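You operate a simulated robot arm through the tools that you are given. There is no shell and no other tool.

You are at the controls of a simulated robot arm. One attempt, no reset.

Task
Close down the winder: brake on hold, guide back, counter zeroed, gauge slide up, swatch book shut.

The check looks at the end state, three seconds after you hand in, the way a careful person would. Anything else that was tipped, shoved, dropped, spilled or broken makes it a failure.

Robot
A 7-joint arm with a two-finger parallel gripper, fixed in place. Base frame: the origin is at the foot of the arm, x ahead of it, y to its left, z up. Lengths are in cm, angles in degrees, forces in N, time in s.
Its first joint turns from -166.0 to 166.0 degrees. Payload 3.43 kg.
The TCP is the grasp point between the finger pads, 3.4 cm short of the fingertips. In the tool frame z runs along the fingers and y along their closing line. The gripper opens to 12.8 cm. The fingers are 2.4 cm wide and 1.2 cm thick; the gripper's body (4.8 by 13 cm) begins 9.6 cm behind the TCP.
Orientation is told as [roll, pitch, yaw] about the base's x, y, z axes, in that order, counted from this pose: with the fingers straight down and closing along the base's y, the tool's x points along the base's -x, its y along +y and its z along -z.

Tools
- The arm moves only by the tool servo_tool. Its argument "plan" is text: rows parted by semicolons, each of 7 numbers parted by spaces: the shift along the base's x, y, z in cm, then the turn, a rotation vector about the base's x, y, z in degrees, then the opening, from 0 (shut) to 1 (fully open). In form: tx ty tz rx ry rz jaw; .... A call has 1 to 20 rows; each row is the pose to reach, as a shift and turn from the pose commanded when the call began. Rows are played at 5 a second. More than 5 cm and 8.6 degrees between two rows, or a gripper value outside its range, and nothing of the call is played. Where a pose cannot be reached the arm comes as near as it can. A force on the tool above 90 N (or 10 N above the force at the start of the call, whichever is more), or a blocked arm, ends the call early, and 0.2 s more pass. Each finger travels about 15.3 cm/s and halts on what it meets, pressing with about 42 N; the grip force reading is that of the motor and also rises with nothing between the fingers. The clock runs only during rows and for 0.2 s after the last one: add rows that repeat a pose to give the fingers time. The reply holds the time, the measured pose of the TCP, the force on the tool along the base axes, the opening and the grip force, in the units named above and with some noise, with the torque about the TCP (base axes, N m) and any sound that the robot's microphone picked up.
- Cameras (640 x 400 px; columns grow to the right, rows downward): "scene" is fixed at [4.99, -49.93, 179.83]; the picture's right is [0.58, -0.81, 0.00], its down [-0.42, -0.30, -0.86] and it looks along [0.69, 0.50, -0.52] (base axes); focal length 319 px, centre (320, 200). "wrist" rides on the gripper at [7.6, -1.1, -16] in the tool frame; the picture's right is [0.15, 0.99, 0.00], its down [-0.88, 0.13, -0.46] and it looks along [-0.45, 0.07, 0.89] (tool axes); focal length 234 px, centre (320, 200). There is no depth. A picture from a camera that has moved, and an enlarged one, comes with that camera's place and axes in the base frame and with its lens.
- get_image(camera): a new picture of that camera. No time passes.
- enlarge(camera, box): a new picture of the part [left, top, right, bottom] of that camera's present view, enlarged. No time passes.
- sign_off(): hands the job in; it is judged then, once.

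Nothing tells you positions but the pictures and the camera data. Unless the task says otherwise, let go and move clear before handing in.

The tools are called by a JSON object that holds its "method" and its "body". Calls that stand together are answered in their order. servo_tool: Moves the arm, as the interface text tells. Its arguments: {"type":"object","properties":{"plan":{"type":"string"}},"required":["plan"]} The other tools are called the same way: get_image (camera) takes a picture; enlarge (camera, box) takes an enlarged picture of a part of a camera's view; sign_off () hands the job in.

At the start:

```text
time_s: 0.0
position: [56.45, 17.07, 133.88]
tool_rot: [0.0, 0.0, 0.0]
ft_force: [0.9, 0.1, 0.3]
ft_torque: [0.02, -0.01, -0.01]
width: 12.79
grasp_force: 0.0
```

scene: 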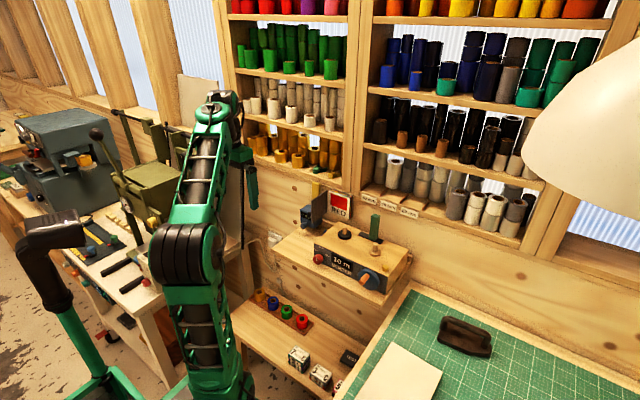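
wrist: 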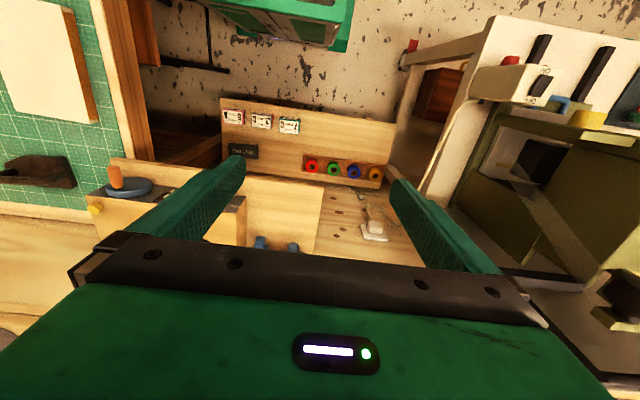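

I see a workshop with a wall shelf of thread, a winder box on a wooden shelf in the centre, and benches to either side. First I'll look closer to identify the winder's parts.

{"method": "enlarge", "body": {"camera": "scene", "box": [230, 170, 430, 295]}}

{"method": "enlarge", "body": {"camera": "scene", "box": [220, 270, 420, 395]}}

{"method": "enlarge", "body": {"camera": "wrist", "box": [60, 80, 420, 305]}}

{"method": "enlarge", "body": {"camera": "scene", "box": [0, 90, 240, 240]}}

```text
3.20 times, centred on (330, 232) of scene
camera zoom: at [4.99, -49.93, 179.83], right [0.58, -0.81, 0.0], down [-0.42, -0.3, -0.86], along [0.69, 0.5, -0.52], focal length 1020 px, centre (288, 96)
```

zoom: 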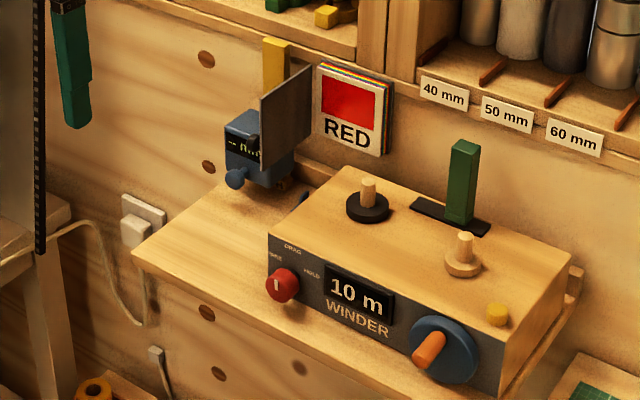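

```text
3.20 times, centred on (320, 332) of scene
camera zoom: at [4.99, -49.93, 179.83], right [0.58, -0.81, 0.0], down [-0.42, -0.3, -0.86], along [0.69, 0.5, -0.52], focal length 1020 px, centre (320, -224)
```

zoom: 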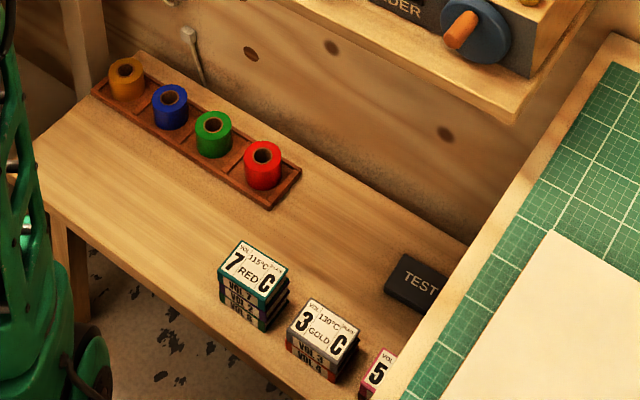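

```text
1.78 times, centred on (240, 192) of wrist
camera zoom: at [48.71, 15.94, 149.96], right [-0.15, 0.99, 0.0], down [0.88, 0.13, 0.46], along [0.45, 0.07, -0.89], focal length 416 px, centre (462, 213)
```

zoom: 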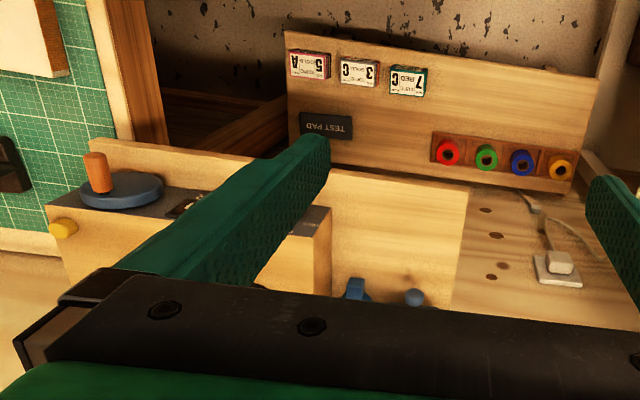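

```text
2.67 times, centred on (120, 165) of scene
camera zoom: at [4.99, -49.93, 179.83], right [0.58, -0.81, 0.0], down [-0.42, -0.3, -0.86], along [0.69, 0.5, -0.52], focal length 850 px, centre (853, 293)
```

zoom: 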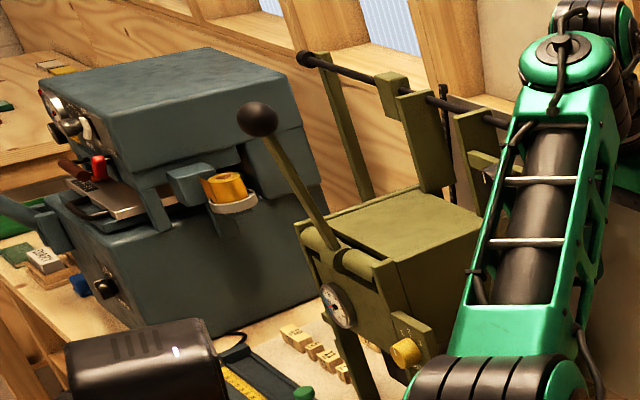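

The winder box sits at about x 74–89, y −25 to 2, with its top near z 110. On it are a red brake knob, a green guide post in a slot and a yellow button. The gauge is blue, and the swatch book hangs on the wall with its grey cover open. I'll move the wrist camera over it for a better view.

{"method": "servo_tool", "body": {"plan": "1 -4.5 0 0 0 0 1;2 -9 0 0 0 0 1;3 -13.5 0 0 0 0 1;4 -18 0 0 0 0 1;5 -22.5 0 0 0 0 1;6 -27 0 0 0 0 1;6 -27 0 0 0 0 1"}}

{"method": "get_image", "body": {"camera": "wrist"}}

{"method": "get_image", "body": {"camera": "scene"}}

```text
time_s: 0.5
position: [54.47, 11.05, 135.26]
tool_rot: [0.3, -1.8, -1.3]
ft_force: [-4.0, 32.8, -15.5]
ft_torque: [-5.52, -2.32, -2.86]
width: 12.78
grasp_force: 0.1
stopped in row 2: the force on the tool passed its limit at 167 N (the readings are from after the stop); the commanded pose is now the measured one
```

```text
taken
camera wrist: at [46.16, 10.07, 151.03], right [-0.12, 0.99, 0.0], down [0.87, 0.11, 0.49], along [0.48, 0.06, -0.87], focal length 234 px, centre (320, 200)
```

wrist: 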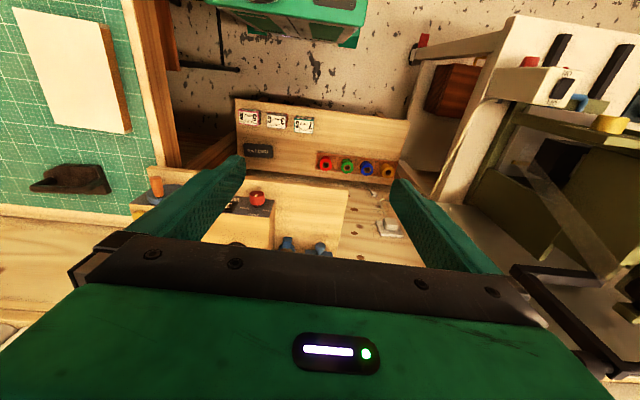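

```text
taken
```

scene: 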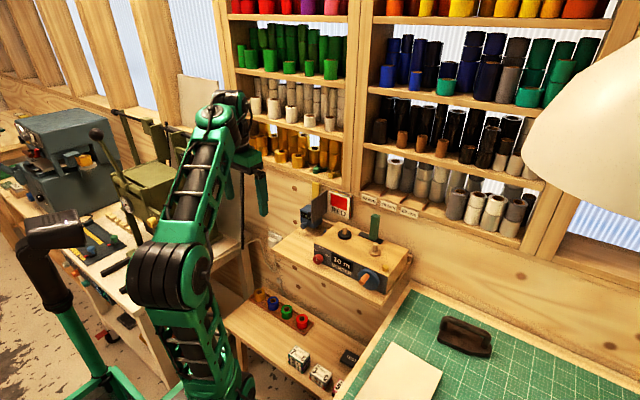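

The arm hit something after about 6 cm of sideways motion, and the force pushed back in +y. I need to see what the wrist is near before moving again.

{"method": "enlarge", "body": {"camera": "scene", "box": [170, 60, 370, 220]}}

{"method": "enlarge", "body": {"camera": "wrist", "box": [100, 130, 460, 280]}}

```text
2.50 times, centred on (270, 140) of scene
camera zoom: at [4.99, -49.93, 179.83], right [0.58, -0.81, 0.0], down [-0.42, -0.3, -0.86], along [0.69, 0.5, -0.52], focal length 797 px, centre (445, 350)
```

zoom: 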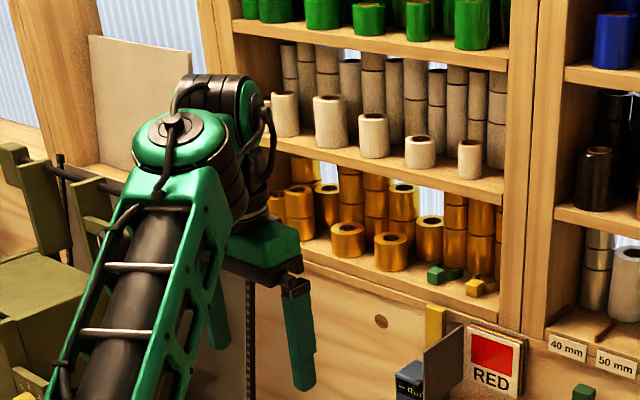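

```text
1.78 times, centred on (280, 205) of wrist
camera zoom: at [46.16, 10.07, 151.03], right [-0.12, 0.99, 0.0], down [0.87, 0.11, 0.49], along [0.48, 0.06, -0.87], focal length 416 px, centre (391, 191)
```

zoom: 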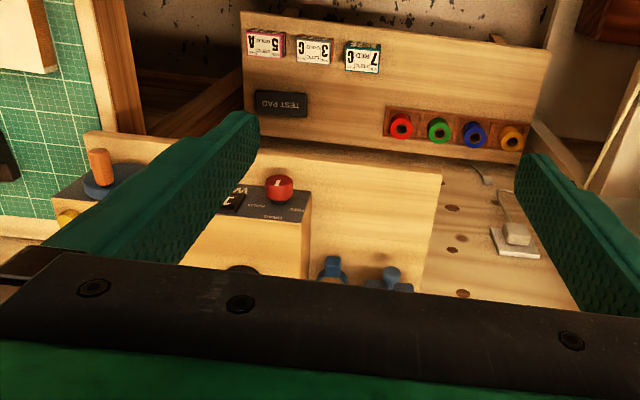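

The reaction torque puts the contact about 17–19 cm above the TCP on the robot's side. That suggests the wrist camera touched the arm's own steep forearm, not anything in the scene. I'll back off in +y, then go lower and further out so the wrist unfolds, moving slowly.

{"method": "servo_tool", "body": {"plan": "0.5 1.5 0 0 0.5 0.4 1;1.5 3.5 -0.5 -0.3 1.8 1.3 1;2.5 4 -2 -0.3 1.8 1.3 1;4 4 -4 -0.3 1.8 1.3 1;5.5 4 -6 -0.3 1.8 1.3 1;5.5 4 -6 -0.3 1.8 1.3 1"}}

```text
time_s: 1.9
position: [60.0, 15.06, 129.19]
tool_rot: [-0.1, 0.1, 0.1]
ft_force: [0.8, 0.9, 0.2]
ft_torque: [0.0, 0.0, -0.02]
width: 12.8
grasp_force: 0.0
```

I'm clear with no residual force. Next I'll step in −y slowly, moving slightly outward.

{"method": "servo_tool", "body": {"plan": "1 -2.5 0 0 0 0 1;2 -5 0 0 0 0 1;3 -7.5 0 0 0 0 1;4 -10 0 0 0 0 1;4 -12.5 0 0 0 0 1;4 -15 0 0 0 0 1;4 -17.5 0 0 0 0 1;4 -20 0 0 0 0 1;4 -20 0 0 0 0 1"}}

{"method": "get_image", "body": {"camera": "wrist"}}

{"method": "get_image", "body": {"camera": "scene"}}

```text
time_s: 3.9
position: [64.03, -4.87, 129.18]
tool_rot: [0.0, -0.1, 0.1]
ft_force: [-0.4, -0.4, -0.7]
ft_torque: [-0.03, -0.01, -0.01]
width: 12.8
grasp_force: 0.1
```

```text
taken
camera wrist: at [56.36, -6.01, 145.24], right [-0.15, 0.99, 0.0], down [0.88, 0.13, 0.46], along [0.45, 0.07, -0.89], focal length 234 px, centre (320, 200)
```

wrist: 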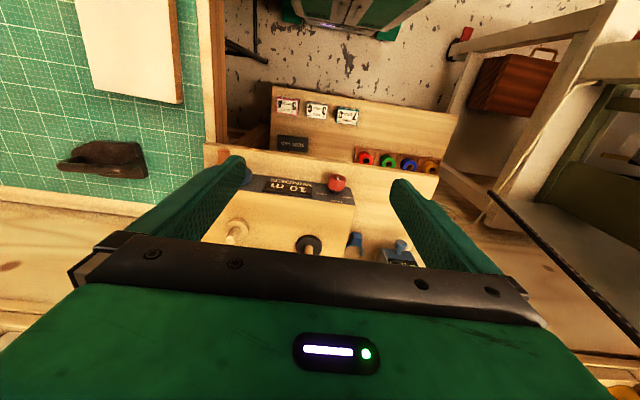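

```text
taken
```

scene: 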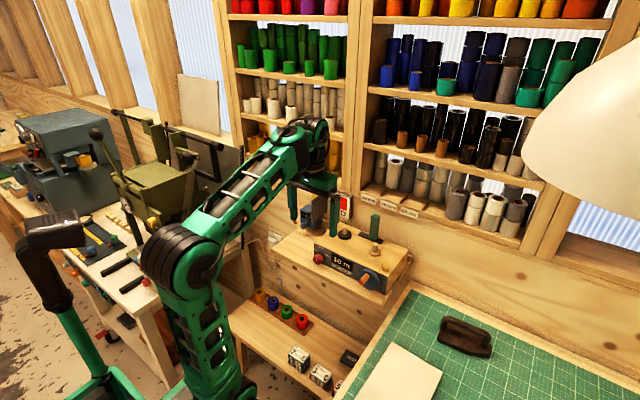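

{"method": "enlarge", "body": {"camera": "wrist", "box": [200, 150, 440, 270]}}

{"method": "enlarge", "body": {"camera": "scene", "box": [260, 180, 420, 310]}}

{"method": "enlarge", "body": {"camera": "scene", "box": [300, 235, 390, 300]}}

{"method": "enlarge", "body": {"camera": "scene", "box": [335, 200, 415, 255]}}

```text
2.67 times, centred on (320, 210) of wrist
camera zoom: at [56.36, -6.01, 145.24], right [-0.15, 0.99, 0.0], down [0.88, 0.13, 0.46], along [0.45, 0.07, -0.89], focal length 624 px, centre (320, 173)
```

zoom: 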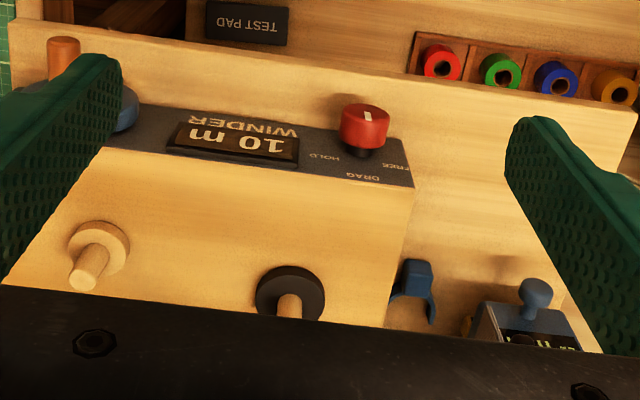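

```text
3.08 times, centred on (340, 245) of scene
camera zoom: at [4.99, -49.93, 179.83], right [0.58, -0.81, 0.0], down [-0.42, -0.3, -0.86], along [0.69, 0.5, -0.52], focal length 980 px, centre (258, 62)
```

zoom: 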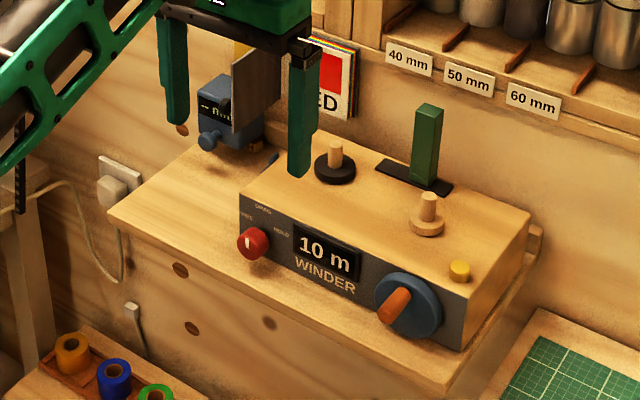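

```text
6.15 times, centred on (345, 268) of scene
camera zoom: at [4.99, -49.93, 179.83], right [0.58, -0.81, 0.0], down [-0.42, -0.3, -0.86], along [0.69, 0.5, -0.52], focal length 1961 px, centre (166, -215)
```

zoom: 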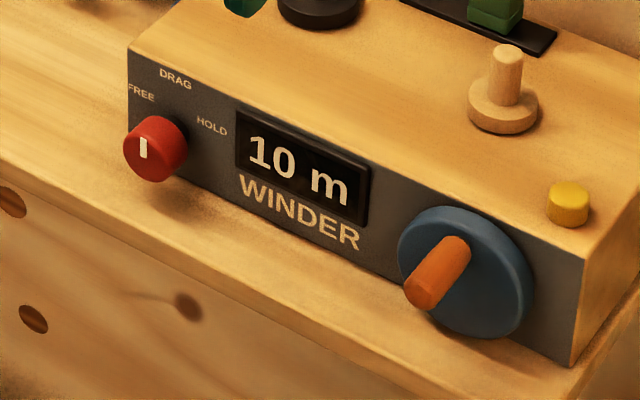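

```text
7.27 times, centred on (375, 228) of scene
camera zoom: at [4.99, -49.93, 179.83], right [0.58, -0.81, 0.0], down [-0.42, -0.3, -0.86], along [0.69, 0.5, -0.52], focal length 2318 px, centre (-80, 0)
```

zoom: 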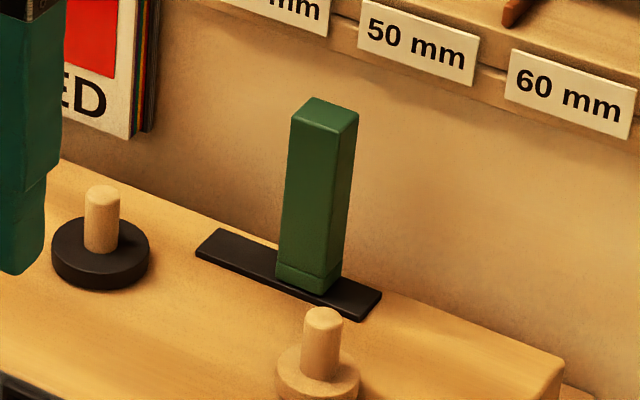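

The winder parts are clearer now: the red knob is at about (72, −0.7, 105.8) with FREE/DRAG/HOLD labels, and the green guide sits on a short track along y. I'll zoom in on the pointer, gauge and guide details.

{"method": "enlarge", "body": {"camera": "scene", "box": [306, 242, 338, 270]}}

{"method": "enlarge", "body": {"camera": "wrist", "box": [310, 165, 370, 205]}}

{"method": "enlarge", "body": {"camera": "scene", "box": [285, 175, 365, 235]}}

{"method": "enlarge", "body": {"camera": "wrist", "box": [330, 220, 430, 275]}}

{"method": "enlarge", "body": {"camera": "scene", "box": [355, 180, 405, 250]}}

```text
14.29 times, centred on (322, 256) of scene
camera zoom: at [4.99, -49.93, 179.83], right [0.58, -0.81, 0.0], down [-0.42, -0.3, -0.86], along [0.69, 0.5, -0.52], focal length 4552 px, centre (291, -600)
```

zoom: 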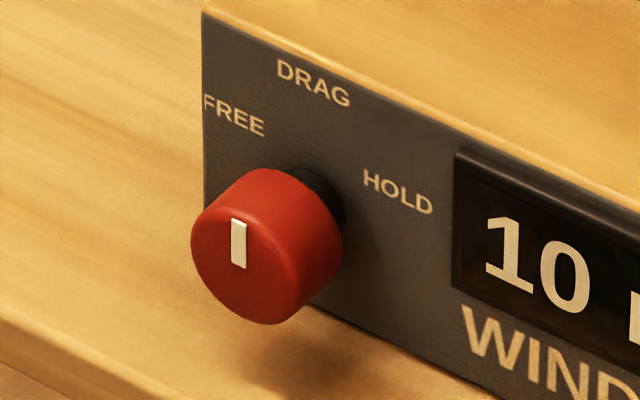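

```text
10.00 times, centred on (340, 185) of wrist
camera zoom: at [56.36, -6.01, 145.24], right [-0.15, 0.99, 0.0], down [0.88, 0.13, 0.46], along [0.45, 0.07, -0.89], focal length 2342 px, centre (120, 350)
```

zoom: 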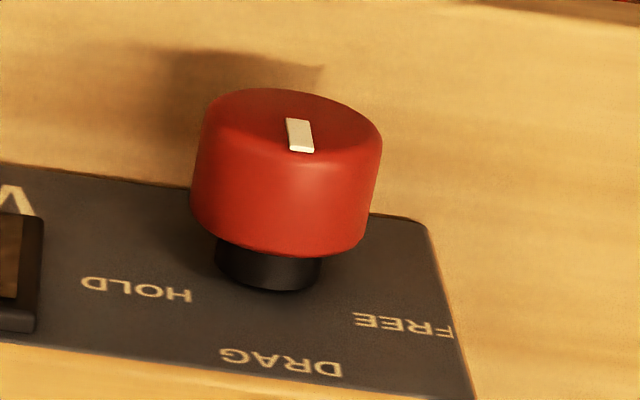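

```text
6.67 times, centred on (325, 205) of scene
camera zoom: at [4.99, -49.93, 179.83], right [0.58, -0.81, 0.0], down [-0.42, -0.3, -0.86], along [0.69, 0.5, -0.52], focal length 2124 px, centre (287, 167)
```

zoom: 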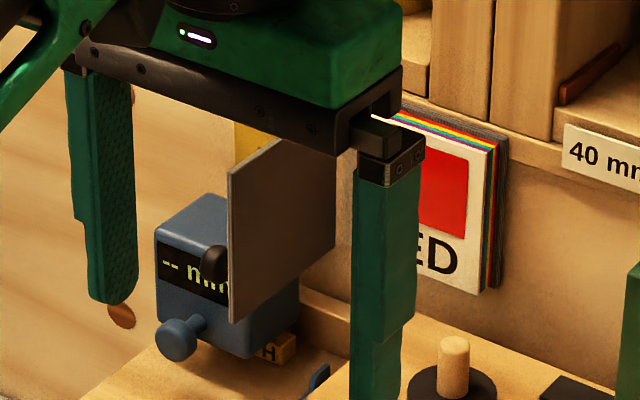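

```text
6.40 times, centred on (380, 248) of wrist
camera zoom: at [56.36, -6.01, 145.24], right [-0.15, 0.99, 0.0], down [0.88, 0.13, 0.46], along [0.45, 0.07, -0.89], focal length 1499 px, centre (-64, -104)
```

zoom: 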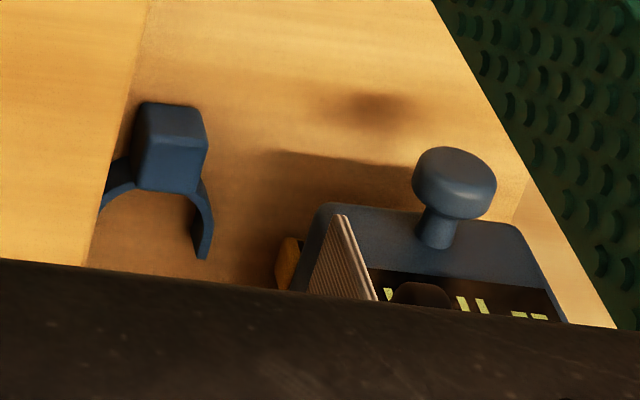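

```text
5.71 times, centred on (380, 215) of scene
camera zoom: at [4.99, -49.93, 179.83], right [0.58, -0.81, 0.0], down [-0.42, -0.3, -0.86], along [0.69, 0.5, -0.52], focal length 1821 px, centre (-23, 114)
```

zoom: 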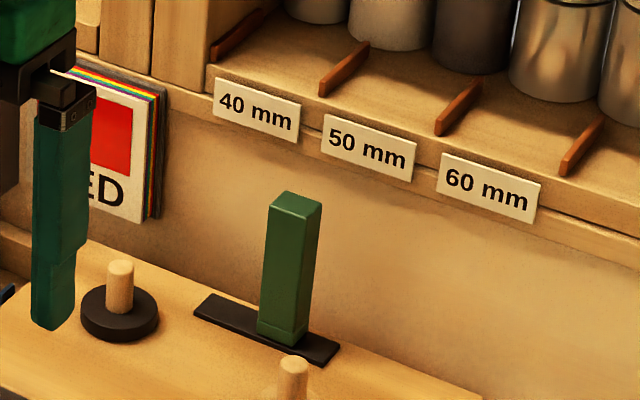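

The brake pointer is at DRAG, so HOLD is roughly 50° clockwise seen from the front. I need a frontal view of the gauge and book, so I'll pitch the tool forward and move left, staying in front of the shelf.

{"method": "servo_tool", "body": {"plan": "-1 2.3 -1.5 0 -7.5 0 1;-2 4.6 -3 0 -15 0 1;-3 7 -5 0 -22.5 0 1;-4 9.3 -7 0 -30 0 1;-4 11.6 -9 0 -37.5 0 1;-4 14 -11 0 -45 0 1;-4 14 -11 0 -45 0 1"}}

{"method": "get_image", "body": {"camera": "wrist"}}

{"method": "get_image", "body": {"camera": "scene"}}

```text
time_s: 5.5
position: [60.14, 8.9, 118.06]
tool_rot: [-0.2, -45.1, 0.2]
ft_force: [0.3, 0.7, 0.1]
ft_torque: [0.0, 0.02, -0.01]
width: 12.82
grasp_force: 0.1
```

```text
taken
camera wrist: at [43.24, 7.83, 124.13], right [-0.1, 0.99, -0.11], down [0.3, 0.13, 0.95], along [0.95, 0.07, -0.31], focal length 234 px, centre (320, 200)
```

wrist: 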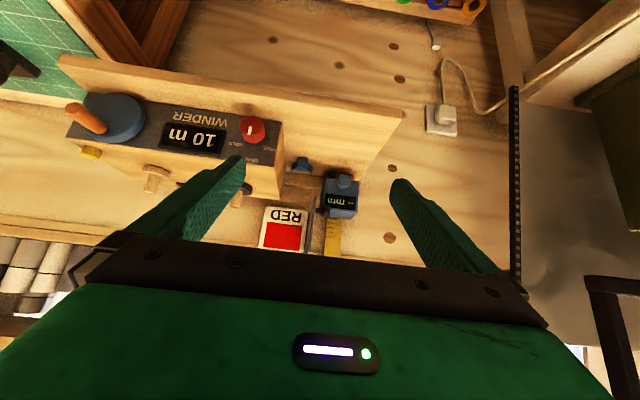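

```text
taken
```

scene: 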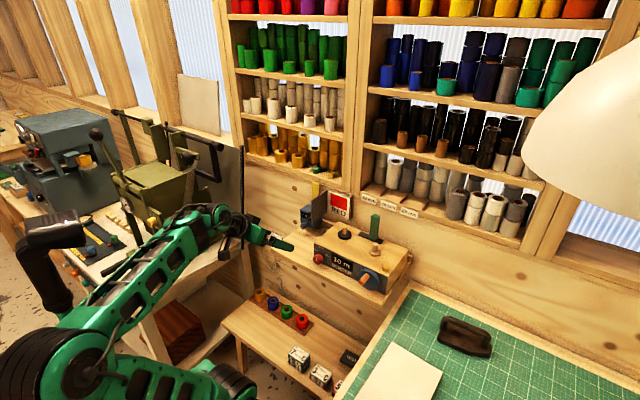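

{"method": "enlarge", "body": {"camera": "wrist", "box": [240, 140, 400, 260]}}

{"method": "enlarge", "body": {"camera": "scene", "box": [285, 175, 365, 235]}}

{"method": "enlarge", "body": {"camera": "wrist", "box": [60, 80, 290, 220]}}

```text
3.33 times, centred on (320, 200) of wrist
camera zoom: at [43.24, 7.83, 124.13], right [-0.1, 0.99, -0.11], down [0.3, 0.13, 0.95], along [0.95, 0.07, -0.31], focal length 781 px, centre (320, 200)
```

zoom: 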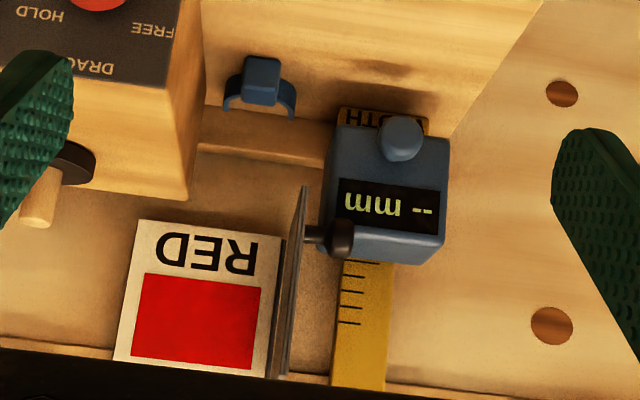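

```text
6.67 times, centred on (325, 205) of scene
camera zoom: at [4.99, -49.93, 179.83], right [0.58, -0.81, 0.0], down [-0.42, -0.3, -0.86], along [0.69, 0.5, -0.52], focal length 2124 px, centre (287, 167)
```

zoom: 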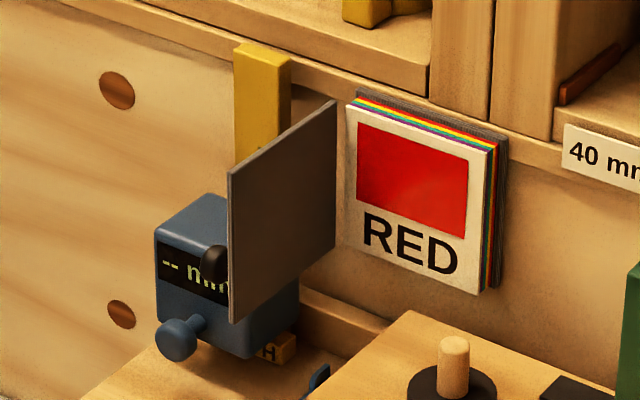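

```text
2.78 times, centred on (175, 150) of wrist
camera zoom: at [43.24, 7.83, 124.13], right [-0.1, 0.99, -0.11], down [0.3, 0.13, 0.95], along [0.95, 0.07, -0.31], focal length 652 px, centre (724, 339)
```

zoom: 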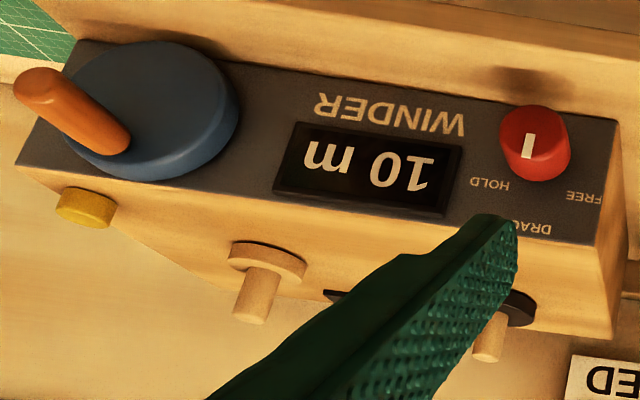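

The gauge is a blue "-- mm" slide at the bottom of a yellow wall scale, so it has to go up. The book cover stands open at about x 83–93, y ≈ 10, and its black knob sits just in front of the slide, so I'll close the book before lifting the slide. First I want a closer look at the guide track to see which end is "back".

{"method": "servo_tool", "body": {"plan": "2 -3.3 1 0 4.5 0 1;4 -6.6 2 0 9 0 1;6 -10 3 0 13.5 0 1;8 -13.3 4 0 18 0 1;10 -16.6 5 0 22.5 0 1;12 -20 5 0 27 0 1;12 -20 5 0 27 0 1"}}

{"method": "get_image", "body": {"camera": "wrist"}}

{"method": "enlarge", "body": {"camera": "wrist", "box": [230, 130, 410, 250]}}

```text
time_s: 7.1
position: [71.77, -11.22, 123.07]
tool_rot: [-0.1, -17.8, 0.1]
ft_force: [-0.2, 0.2, -0.2]
ft_torque: [-0.02, -0.02, 0.0]
width: 12.81
grasp_force: 0.0
```

```text
taken
camera wrist: at [59.54, -12.26, 136.07], right [-0.14, 0.99, -0.05], down [0.7, 0.13, 0.7], along [0.7, 0.07, -0.71], focal length 234 px, centre (320, 200)
```

wrist: 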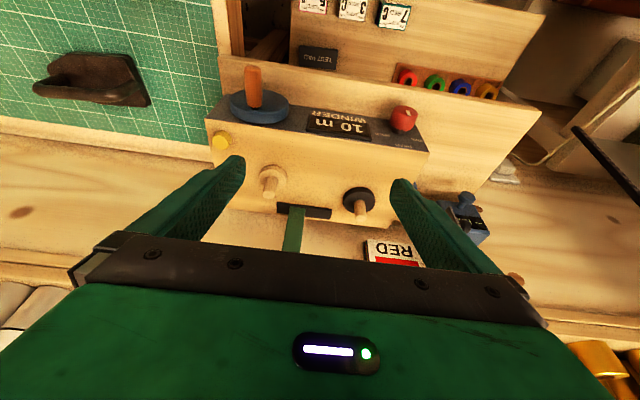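

```text
3.33 times, centred on (320, 190) of wrist
camera zoom: at [59.54, -12.26, 136.07], right [-0.14, 0.99, -0.05], down [0.7, 0.13, 0.7], along [0.7, 0.07, -0.71], focal length 781 px, centre (320, 233)
```

zoom: 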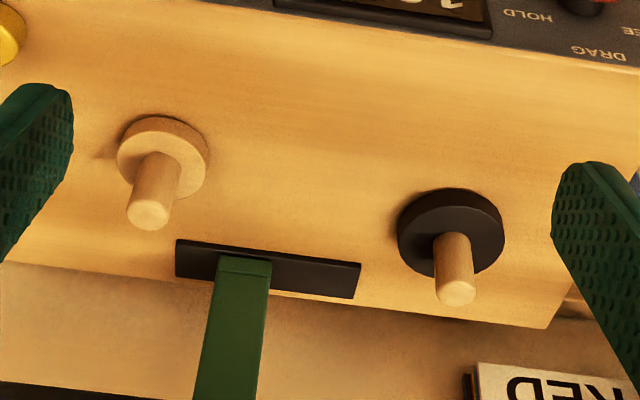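

The guide post stands on a black plate along y, with no marks visible at this zoom. I'll zoom further on its base and surroundings.

{"method": "enlarge", "body": {"camera": "wrist", "box": [275, 195, 340, 240]}}

{"method": "enlarge", "body": {"camera": "scene", "box": [360, 208, 390, 246]}}

{"method": "enlarge", "body": {"camera": "scene", "box": [335, 225, 415, 285]}}

{"method": "enlarge", "body": {"camera": "scene", "box": [230, 280, 370, 370]}}

```text
8.89 times, centred on (308, 218) of wrist
camera zoom: at [59.54, -12.26, 136.07], right [-0.14, 0.99, -0.05], down [0.7, 0.13, 0.7], along [0.7, 0.07, -0.71], focal length 2082 px, centre (431, 44)
```

zoom: 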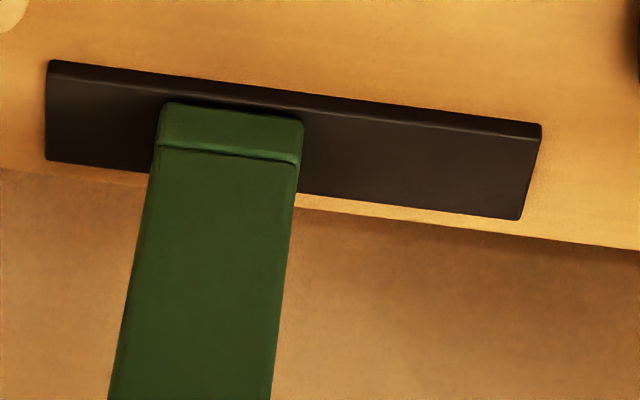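

```text
10.53 times, centred on (375, 227) of scene
camera zoom: at [4.99, -49.93, 179.83], right [0.58, -0.81, 0.0], down [-0.42, -0.3, -0.86], along [0.69, 0.5, -0.52], focal length 3354 px, centre (-259, -84)
```

zoom: 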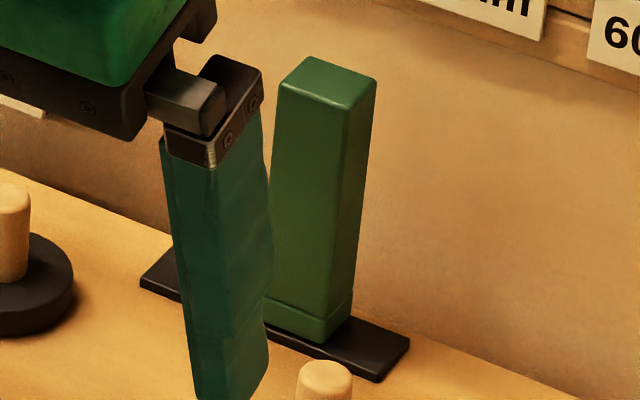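

```text
6.67 times, centred on (375, 255) of scene
camera zoom: at [4.99, -49.93, 179.83], right [0.58, -0.81, 0.0], down [-0.42, -0.3, -0.86], along [0.69, 0.5, -0.52], focal length 2124 px, centre (-47, -167)
```

zoom: 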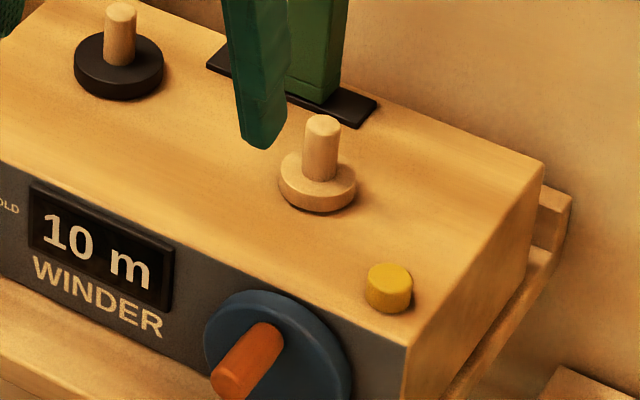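

```text
4.44 times, centred on (300, 325) of scene
camera zoom: at [4.99, -49.93, 179.83], right [0.58, -0.81, 0.0], down [-0.42, -0.3, -0.86], along [0.69, 0.5, -0.52], focal length 1416 px, centre (409, -356)
```

zoom: 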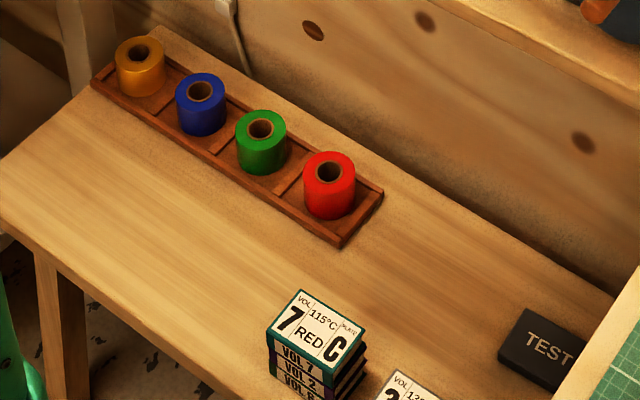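

No markings on the guide, so I'll come back to it. I'll start with the counter: close the fingers, straighten the tool, and hover over the yellow button at about (76.6, −23.4, 111).

{"method": "servo_tool", "body": {"plan": "0.5 -1 0 0 3 0 0.6;1 -4 0 0 7.5 0 0.2;2 -7 0 0 12 0 0;3.5 -10 0 0 16 0 0;4.8 -12.2 0 0 17.8 0 0;4.8 -12.2 -2 0 17.8 0 0;4.8 -12.2 -4 0 17.8 0 0;4.8 -12.2 -4 0 17.8 0 0"}}

{"method": "get_image", "body": {"camera": "wrist"}}

{"method": "enlarge", "body": {"camera": "scene", "box": [340, 220, 420, 285]}}

```text
time_s: 8.9
position: [76.75, -23.1, 119.12]
tool_rot: [-0.2, -0.2, 0.0]
ft_force: [0.2, 0.5, -0.4]
ft_torque: [-0.01, -0.01, -0.02]
width: 0.0
grasp_force: 32.6
```

```text
taken
camera wrist: at [68.92, -24.25, 135.17], right [-0.15, 0.99, 0.0], down [0.88, 0.13, 0.46], along [0.45, 0.07, -0.89], focal length 234 px, centre (320, 200)
```

wrist: 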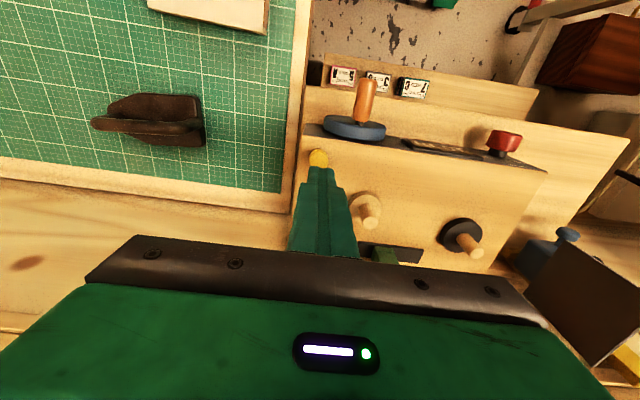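

```text
6.15 times, centred on (380, 252) of scene
camera zoom: at [4.99, -49.93, 179.83], right [0.58, -0.81, 0.0], down [-0.42, -0.3, -0.86], along [0.69, 0.5, -0.52], focal length 1961 px, centre (-49, -123)
```

zoom: 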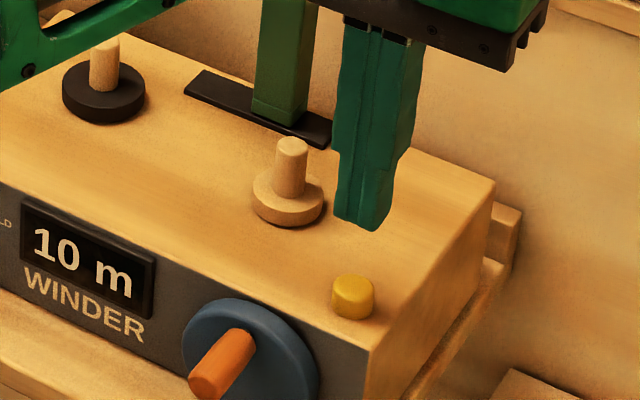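

The button is directly below the fingertips at about (76.1, −23.3). I'll lower slowly onto it.

{"method": "servo_tool", "body": {"plan": "-0.6 -0.2 -1.5 0 0 0 0;-0.6 -0.2 -3 0 0 0 0;-0.6 -0.2 -3.5 0 0 0 0;-0.6 -0.2 -3.9 0 0 0 0;-0.6 -0.2 -3.9 0 0 0 0"}}

{"method": "enlarge", "body": {"camera": "scene", "box": [320, 220, 420, 300]}}

```text
time_s: 10.1
position: [76.18, -23.34, 115.22]
tool_rot: [0.0, -0.2, 0.2]
ft_force: [0.5, -0.3, 0.4]
ft_torque: [0.0, 0.02, 0.01]
width: 0.0
grasp_force: 33.0
```

```text
5.00 times, centred on (370, 260) of scene
camera zoom: at [4.99, -49.93, 179.83], right [0.58, -0.81, 0.0], down [-0.42, -0.3, -0.86], along [0.69, 0.5, -0.52], focal length 1593 px, centre (70, -100)
```

zoom: 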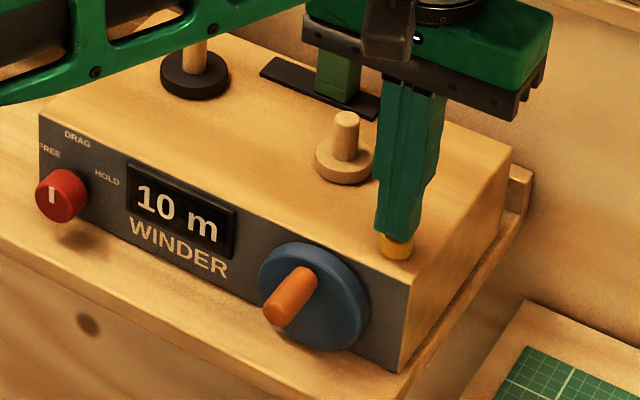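

The tips are right above the button with no contact yet, so I'll press in small steps.

{"method": "servo_tool", "body": {"plan": "0 0 -0.2 0 0 0 0;0 0 -0.4 0 0 0 0;0 0 -0.6 0 0 0 0;0 0 -0.6 0 0 0 0"}}

{"method": "enlarge", "body": {"camera": "scene", "box": [320, 220, 420, 300]}}

```text
time_s: 11.1
position: [76.2, -23.31, 114.76]
tool_rot: [-0.1, -0.1, 0.0]
ft_force: [-0.4, 0.6, 0.8]
ft_torque: [0.02, 0.0, -0.02]
width: 0.0
grasp_force: 33.1
```

```text
5.00 times, centred on (370, 260) of scene
camera zoom: at [4.99, -49.93, 179.83], right [0.58, -0.81, 0.0], down [-0.42, -0.3, -0.86], along [0.69, 0.5, -0.52], focal length 1593 px, centre (70, -100)
```

zoom: 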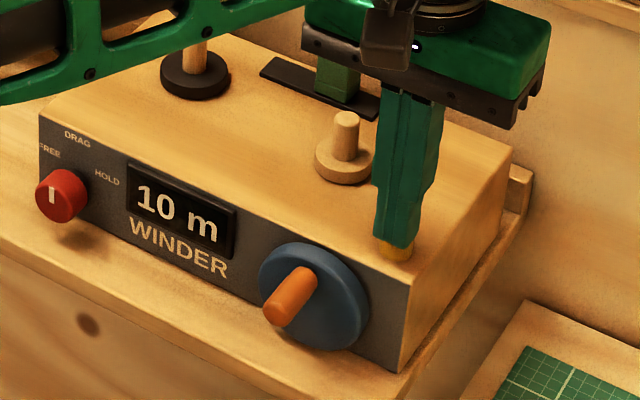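

{"method": "servo_tool", "body": {"plan": "0 0 -0.2 0 0 0 0;0 0 -0.4 0 0 0 0;0 0 -0.6 0 0 0 0;0 0 -0.6 0 0 0 0"}}

{"method": "enlarge", "body": {"camera": "scene", "box": [320, 220, 420, 300]}}

```text
time_s: 12.1
position: [76.15, -23.34, 113.98]
tool_rot: [0.0, -0.3, 0.1]
ft_force: [-0.4, 1.5, 10.2]
ft_torque: [0.05, -0.06, 0.1]
width: 0.01
grasp_force: 33.3
heard: click
```

```text
5.00 times, centred on (370, 260) of scene
camera zoom: at [4.99, -49.93, 179.83], right [0.58, -0.81, 0.0], down [-0.42, -0.3, -0.86], along [0.69, 0.5, -0.52], focal length 1593 px, centre (70, -100)
```

zoom: 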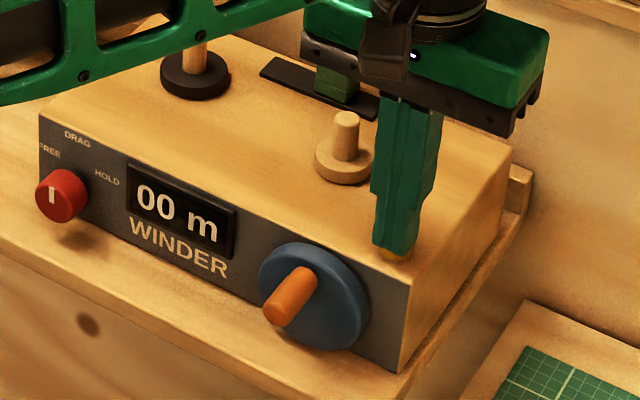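

The counter now reads 00 m after a click. Next is the brake: I'll lift off, move in front of the red knob at about (71.3–73, −0.75, 106.1), and pitch the tool to point along +x.

{"method": "servo_tool", "body": {"plan": "0 0 3 0 0 0 0;0 0 7.5 0 0 0 0;-2 4 10 0 0 0 0;-4 8 10 0 -8 0 0;-6 12 10 0 -16 0 0;-8 16 9 0 -24 0 0;-10 20 8 0 -32 0 0;-11 22.6 6 0 -40 0 0;-11 22.6 4 0 -48 0 0.2;-11 22.6 3 0 -56 0 0.36;-11 22.6 2 0 -64 0 0.36;-11 22.6 2 0 -72 0 0.36;-11 22.6 2 0 -80 0 0.36;-11 22.6 2 0 -88 0 0.36;-11 22.6 2 0 -90 0 0.36;-11 22.6 2 0 -90 0 0.36"}}

{"method": "get_image", "body": {"camera": "wrist"}}

{"method": "get_image", "body": {"camera": "scene"}}

```text
refused: row 3 steps farther than a row can; nothing moved
```

```text
taken
camera wrist: at [68.35, -24.47, 130.17], right [-0.15, 0.99, 0.0], down [0.88, 0.13, 0.46], along [0.46, 0.07, -0.89], focal length 234 px, centre (320, 200)
```

wrist: 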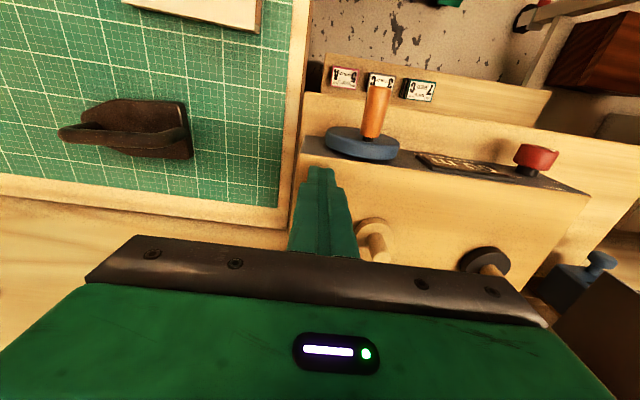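

```text
taken
```

scene: 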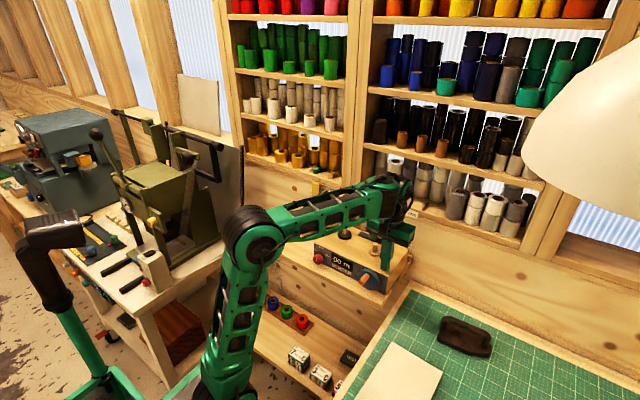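

One row was too long and nothing moved. I'll resend with smaller steps.

{"method": "servo_tool", "body": {"plan": "0 0 3 0 0 0 0;0 0 7 0 0 0 0;-1.5 3 9 0 0 0 0;-3.2 7 9.5 0 -7 0 0;-5 11 9.5 0 -14 0 0;-6.7 15 9 0 -21 0 0;-8.5 19 8 0 -28 0 0;-10.5 22.6 7 0 -35 0 0;-10.5 22.6 5 0 -43 0 0.2;-10.5 22.6 4 0 -51 0 0.36;-10.5 22.6 3 0 -59 0 0.36;-10.5 22.6 2.5 0 -67 0 0.36;-10.5 22.6 2.5 0 -75 0 0.36;-10.5 22.6 2.5 0 -83 0 0.36;-10.5 22.6 2.5 0 -90 0 0.36;-10.5 22.6 2.5 0 -90 0 0.36"}}

{"method": "get_image", "body": {"camera": "wrist"}}

{"method": "get_image", "body": {"camera": "scene"}}

```text
time_s: 15.5
position: [72.85, 2.09, 119.03]
tool_rot: [161.4, -89.7, -161.6]
ft_force: [1.2, 0.0, -0.1]
ft_torque: [0.03, -0.02, -0.05]
width: 4.6
grasp_force: 0.1
out of reach, approached as far as the arm can: row 13, 14, 15, 16
```

```text
taken
camera wrist: at [56.79, 0.99, 111.48], right [0.0, 0.99, -0.15], down [-0.46, 0.13, 0.88], along [0.89, 0.07, 0.45], focal length 234 px, centre (320, 200)
```

wrist: 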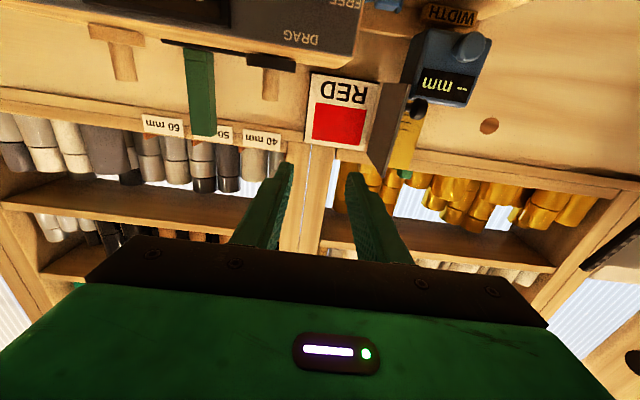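

```text
taken
```

scene: 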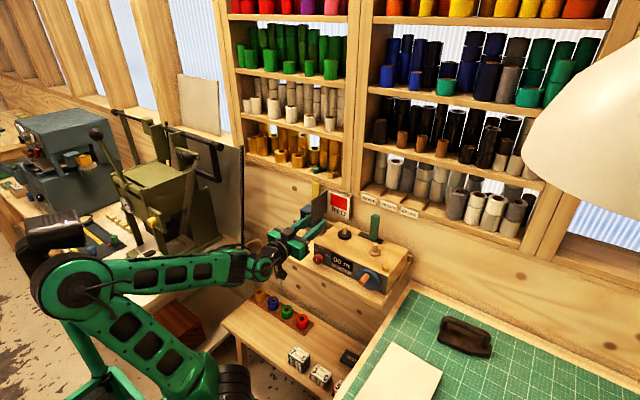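

A fully horizontal tool isn't reachable this close in, so I'll use a 60° pitch for the knob. First I'll return to that pitch and check the pose.

{"method": "servo_tool", "body": {"plan": "0 0 0 0 8 0 0.36;0 0 0 0 16 0 0.36;0 0 0 0 24 0 0.36;0 0 0 0 30 0 0.36;0 0 0 0 30 0 0.36"}}

```text
time_s: 16.7
position: [72.8, 2.09, 119.17]
tool_rot: [-0.3, -60.1, 0.1]
ft_force: [0.7, -0.2, 0.1]
ft_torque: [-0.03, -0.01, 0.01]
width: 4.62
grasp_force: 0.0
```

The pose is as expected: pitch −60 at (72.8, 2.1, 119.2). Now I'll back away from the box, descend in front of the knob, and pre-roll −25° so the turn stays clear of the shelf board.

{"method": "servo_tool", "body": {"plan": "-4 -1 -1.5 0 0 0 0.36;-8.3 -2.3 -3 0 0 0 0.36;-8.3 -2.3 -6 -8 0 0 0.36;-8.3 -2.3 -9 -16 0 0 0.36;-8.3 -2.3 -11.9 -24 0 0 0.36;-8.3 -2.3 -11.9 -25 0 0 0.36"}}

{"method": "get_image", "body": {"camera": "wrist"}}

{"method": "enlarge", "body": {"camera": "scene", "box": [260, 210, 380, 300]}}

```text
time_s: 18.1
position: [65.92, 1.27, 109.0]
tool_rot: [-43.1, -51.6, 36.3]
ft_force: [2.7, 0.0, 0.1]
ft_torque: [-0.02, 0.03, -0.01]
width: 4.62
grasp_force: 0.1
out of reach, approached as far as the arm can: row 4, 5, 6
```

```text
taken
camera wrist: at [48.08, 0.83, 110.89], right [-0.07, 0.84, -0.53], down [0.05, 0.54, 0.84], along [1.0, 0.04, -0.08], focal length 234 px, centre (320, 200)
```

wrist: 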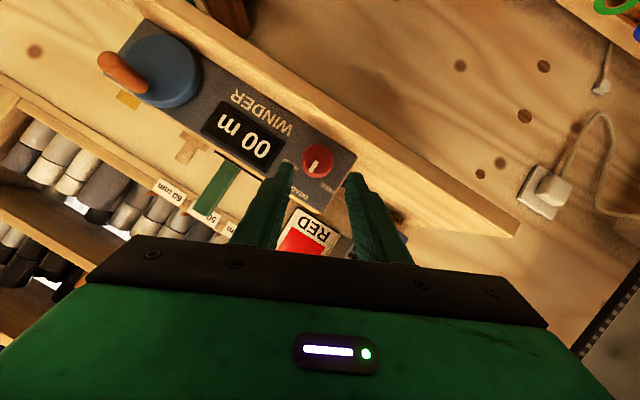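

```text
4.44 times, centred on (320, 255) of scene
camera zoom: at [4.99, -49.93, 179.83], right [0.58, -0.81, 0.0], down [-0.42, -0.3, -0.86], along [0.69, 0.5, -0.52], focal length 1416 px, centre (320, -44)
```

zoom: 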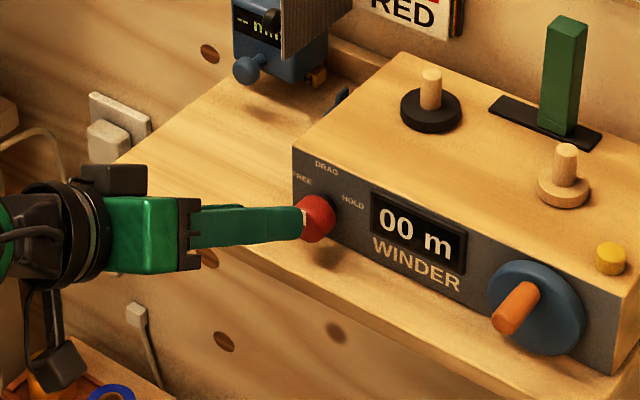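

The arm is at the edge of its reach there, but the rolled orientation is right and the knob is centred between the fingertips. I'll ease the pitch to −50 and line up on the knob axis before advancing.

{"method": "servo_tool", "body": {"plan": "0.3 -0.4 0 0 4.5 -2.1 0.36;0.6 -1.2 -0.6 0 9.06 -4.23 0.36;0.6 -1.27 -1.27 0 9.06 -4.23 0.36;0.6 -1.27 -1.27 0 9.06 -4.23 0.36"}}

{"method": "get_image", "body": {"camera": "wrist"}}

{"method": "enlarge", "body": {"camera": "scene", "box": [290, 225, 350, 280]}}

```text
time_s: 19.1
position: [66.36, -0.2, 107.77]
tool_rot: [-36.2, -44.1, 27.1]
ft_force: [0.4, 0.5, 0.1]
ft_torque: [0.02, -0.01, 0.0]
width: 4.62
grasp_force: 0.1
```

```text
taken
camera wrist: at [49.02, 0.65, 112.35], right [-0.09, 0.85, -0.52], down [0.21, 0.53, 0.82], along [0.97, -0.03, -0.23], focal length 234 px, centre (320, 200)
```

wrist: 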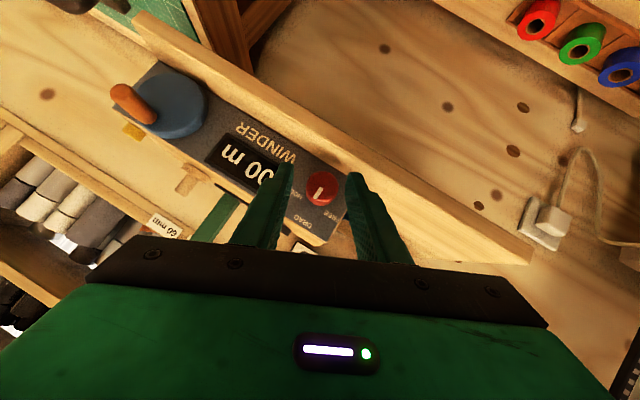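

```text
7.27 times, centred on (320, 252) of scene
camera zoom: at [4.99, -49.93, 179.83], right [0.58, -0.81, 0.0], down [-0.42, -0.3, -0.86], along [0.69, 0.5, -0.52], focal length 2318 px, centre (320, -182)
```

zoom: 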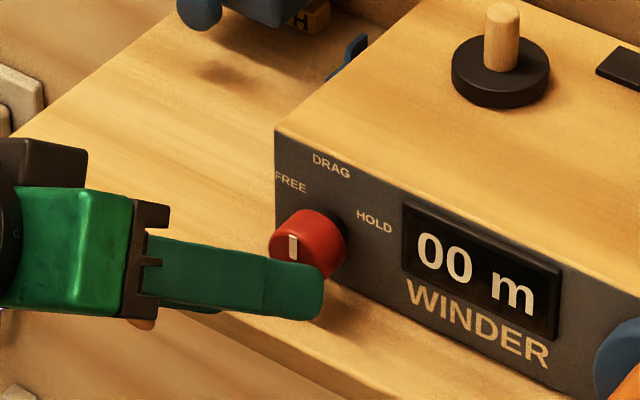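

{"method": "enlarge", "body": {"camera": "wrist", "box": [260, 150, 380, 225]}}

```text
5.33 times, centred on (320, 188) of wrist
camera zoom: at [49.02, 0.65, 112.35], right [-0.09, 0.85, -0.52], down [0.21, 0.53, 0.82], along [0.97, -0.03, -0.23], focal length 1249 px, centre (320, 267)
```

zoom: 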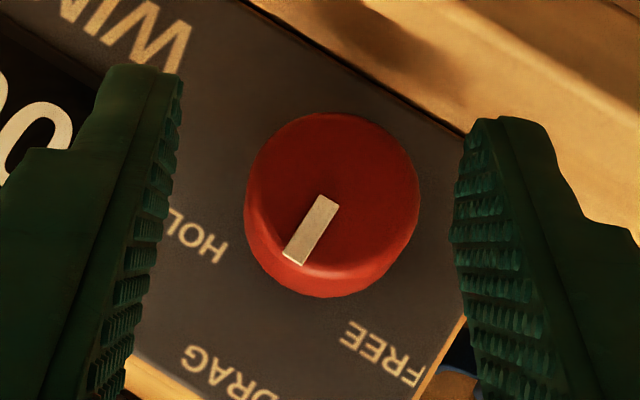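

The knob axis is at about y −0.55, z 106.0. I'll shift slightly and advance so the fingertips straddle it.

{"method": "servo_tool", "body": {"plan": "0 0.4 -0.1 0 0 0 0.36;1.2 0.4 -0.1 0 0 0 0.36;2.4 0.4 -0.1 0 0 0 0.36;3.5 0.4 -0.1 0 0 0 0.36;3.5 0.4 -0.1 0 0 0 0.36"}}

{"method": "enlarge", "body": {"camera": "wrist", "box": [260, 140, 380, 225]}}

{"method": "enlarge", "body": {"camera": "scene", "box": [290, 225, 350, 280]}}

```text
time_s: 20.3
position: [69.72, 0.26, 107.65]
tool_rot: [-36.1, -44.2, 27.0]
ft_force: [0.2, -0.5, 0.7]
ft_torque: [0.01, 0.01, 0.0]
width: 4.61
grasp_force: 0.0
```

```text
4.71 times, centred on (320, 182) of wrist
camera zoom: at [52.53, 1.04, 112.2], right [-0.09, 0.85, -0.52], down [0.21, 0.53, 0.82], along [0.97, -0.03, -0.23], focal length 1102 px, centre (320, 282)
```

zoom: 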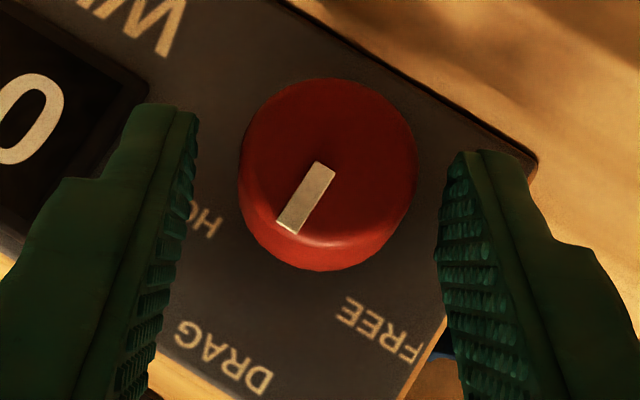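

```text
7.27 times, centred on (320, 252) of scene
camera zoom: at [4.99, -49.93, 179.83], right [0.58, -0.81, 0.0], down [-0.42, -0.3, -0.86], along [0.69, 0.5, -0.52], focal length 2318 px, centre (320, -182)
```

zoom: 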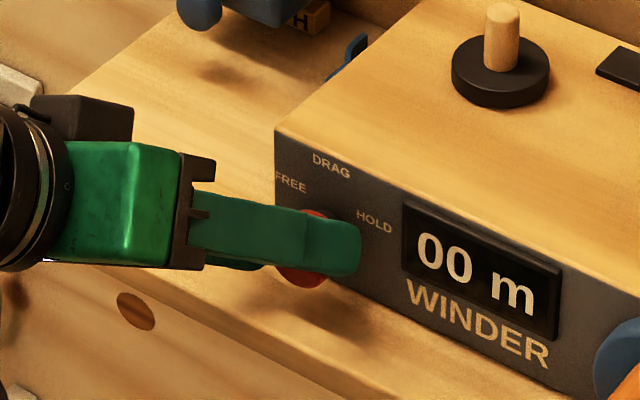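

The fingers straddle the knob symmetrically, so I'll close on it.

{"method": "servo_tool", "body": {"plan": "0 0 0 0 0 0 0.28;0 0 0 0 0 0 0.2;0 0 0 0 0 0 0.15;0 0 0 0 0 0 0.15"}}

{"method": "enlarge", "body": {"camera": "wrist", "box": [260, 140, 380, 225]}}

```text
time_s: 21.3
position: [69.92, 0.28, 107.59]
tool_rot: [-36.1, -44.1, 27.1]
ft_force: [1.0, 8.6, -5.3]
ft_torque: [0.22, -0.02, 0.19]
width: 3.2
grasp_force: 45.0
```

```text
4.71 times, centred on (320, 182) of wrist
camera zoom: at [52.54, 1.1, 112.17], right [-0.1, 0.85, -0.52], down [0.21, 0.53, 0.82], along [0.97, -0.03, -0.23], focal length 1102 px, centre (320, 282)
```

zoom: 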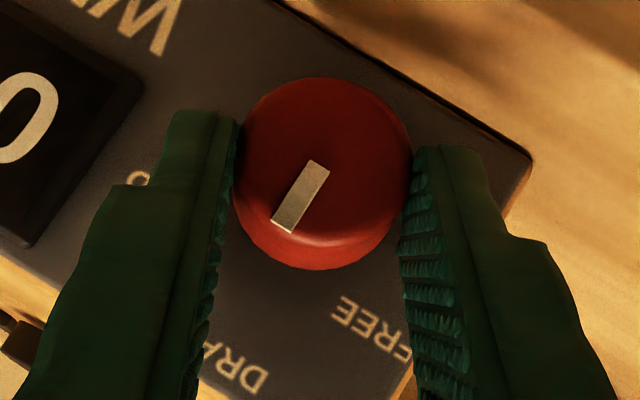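

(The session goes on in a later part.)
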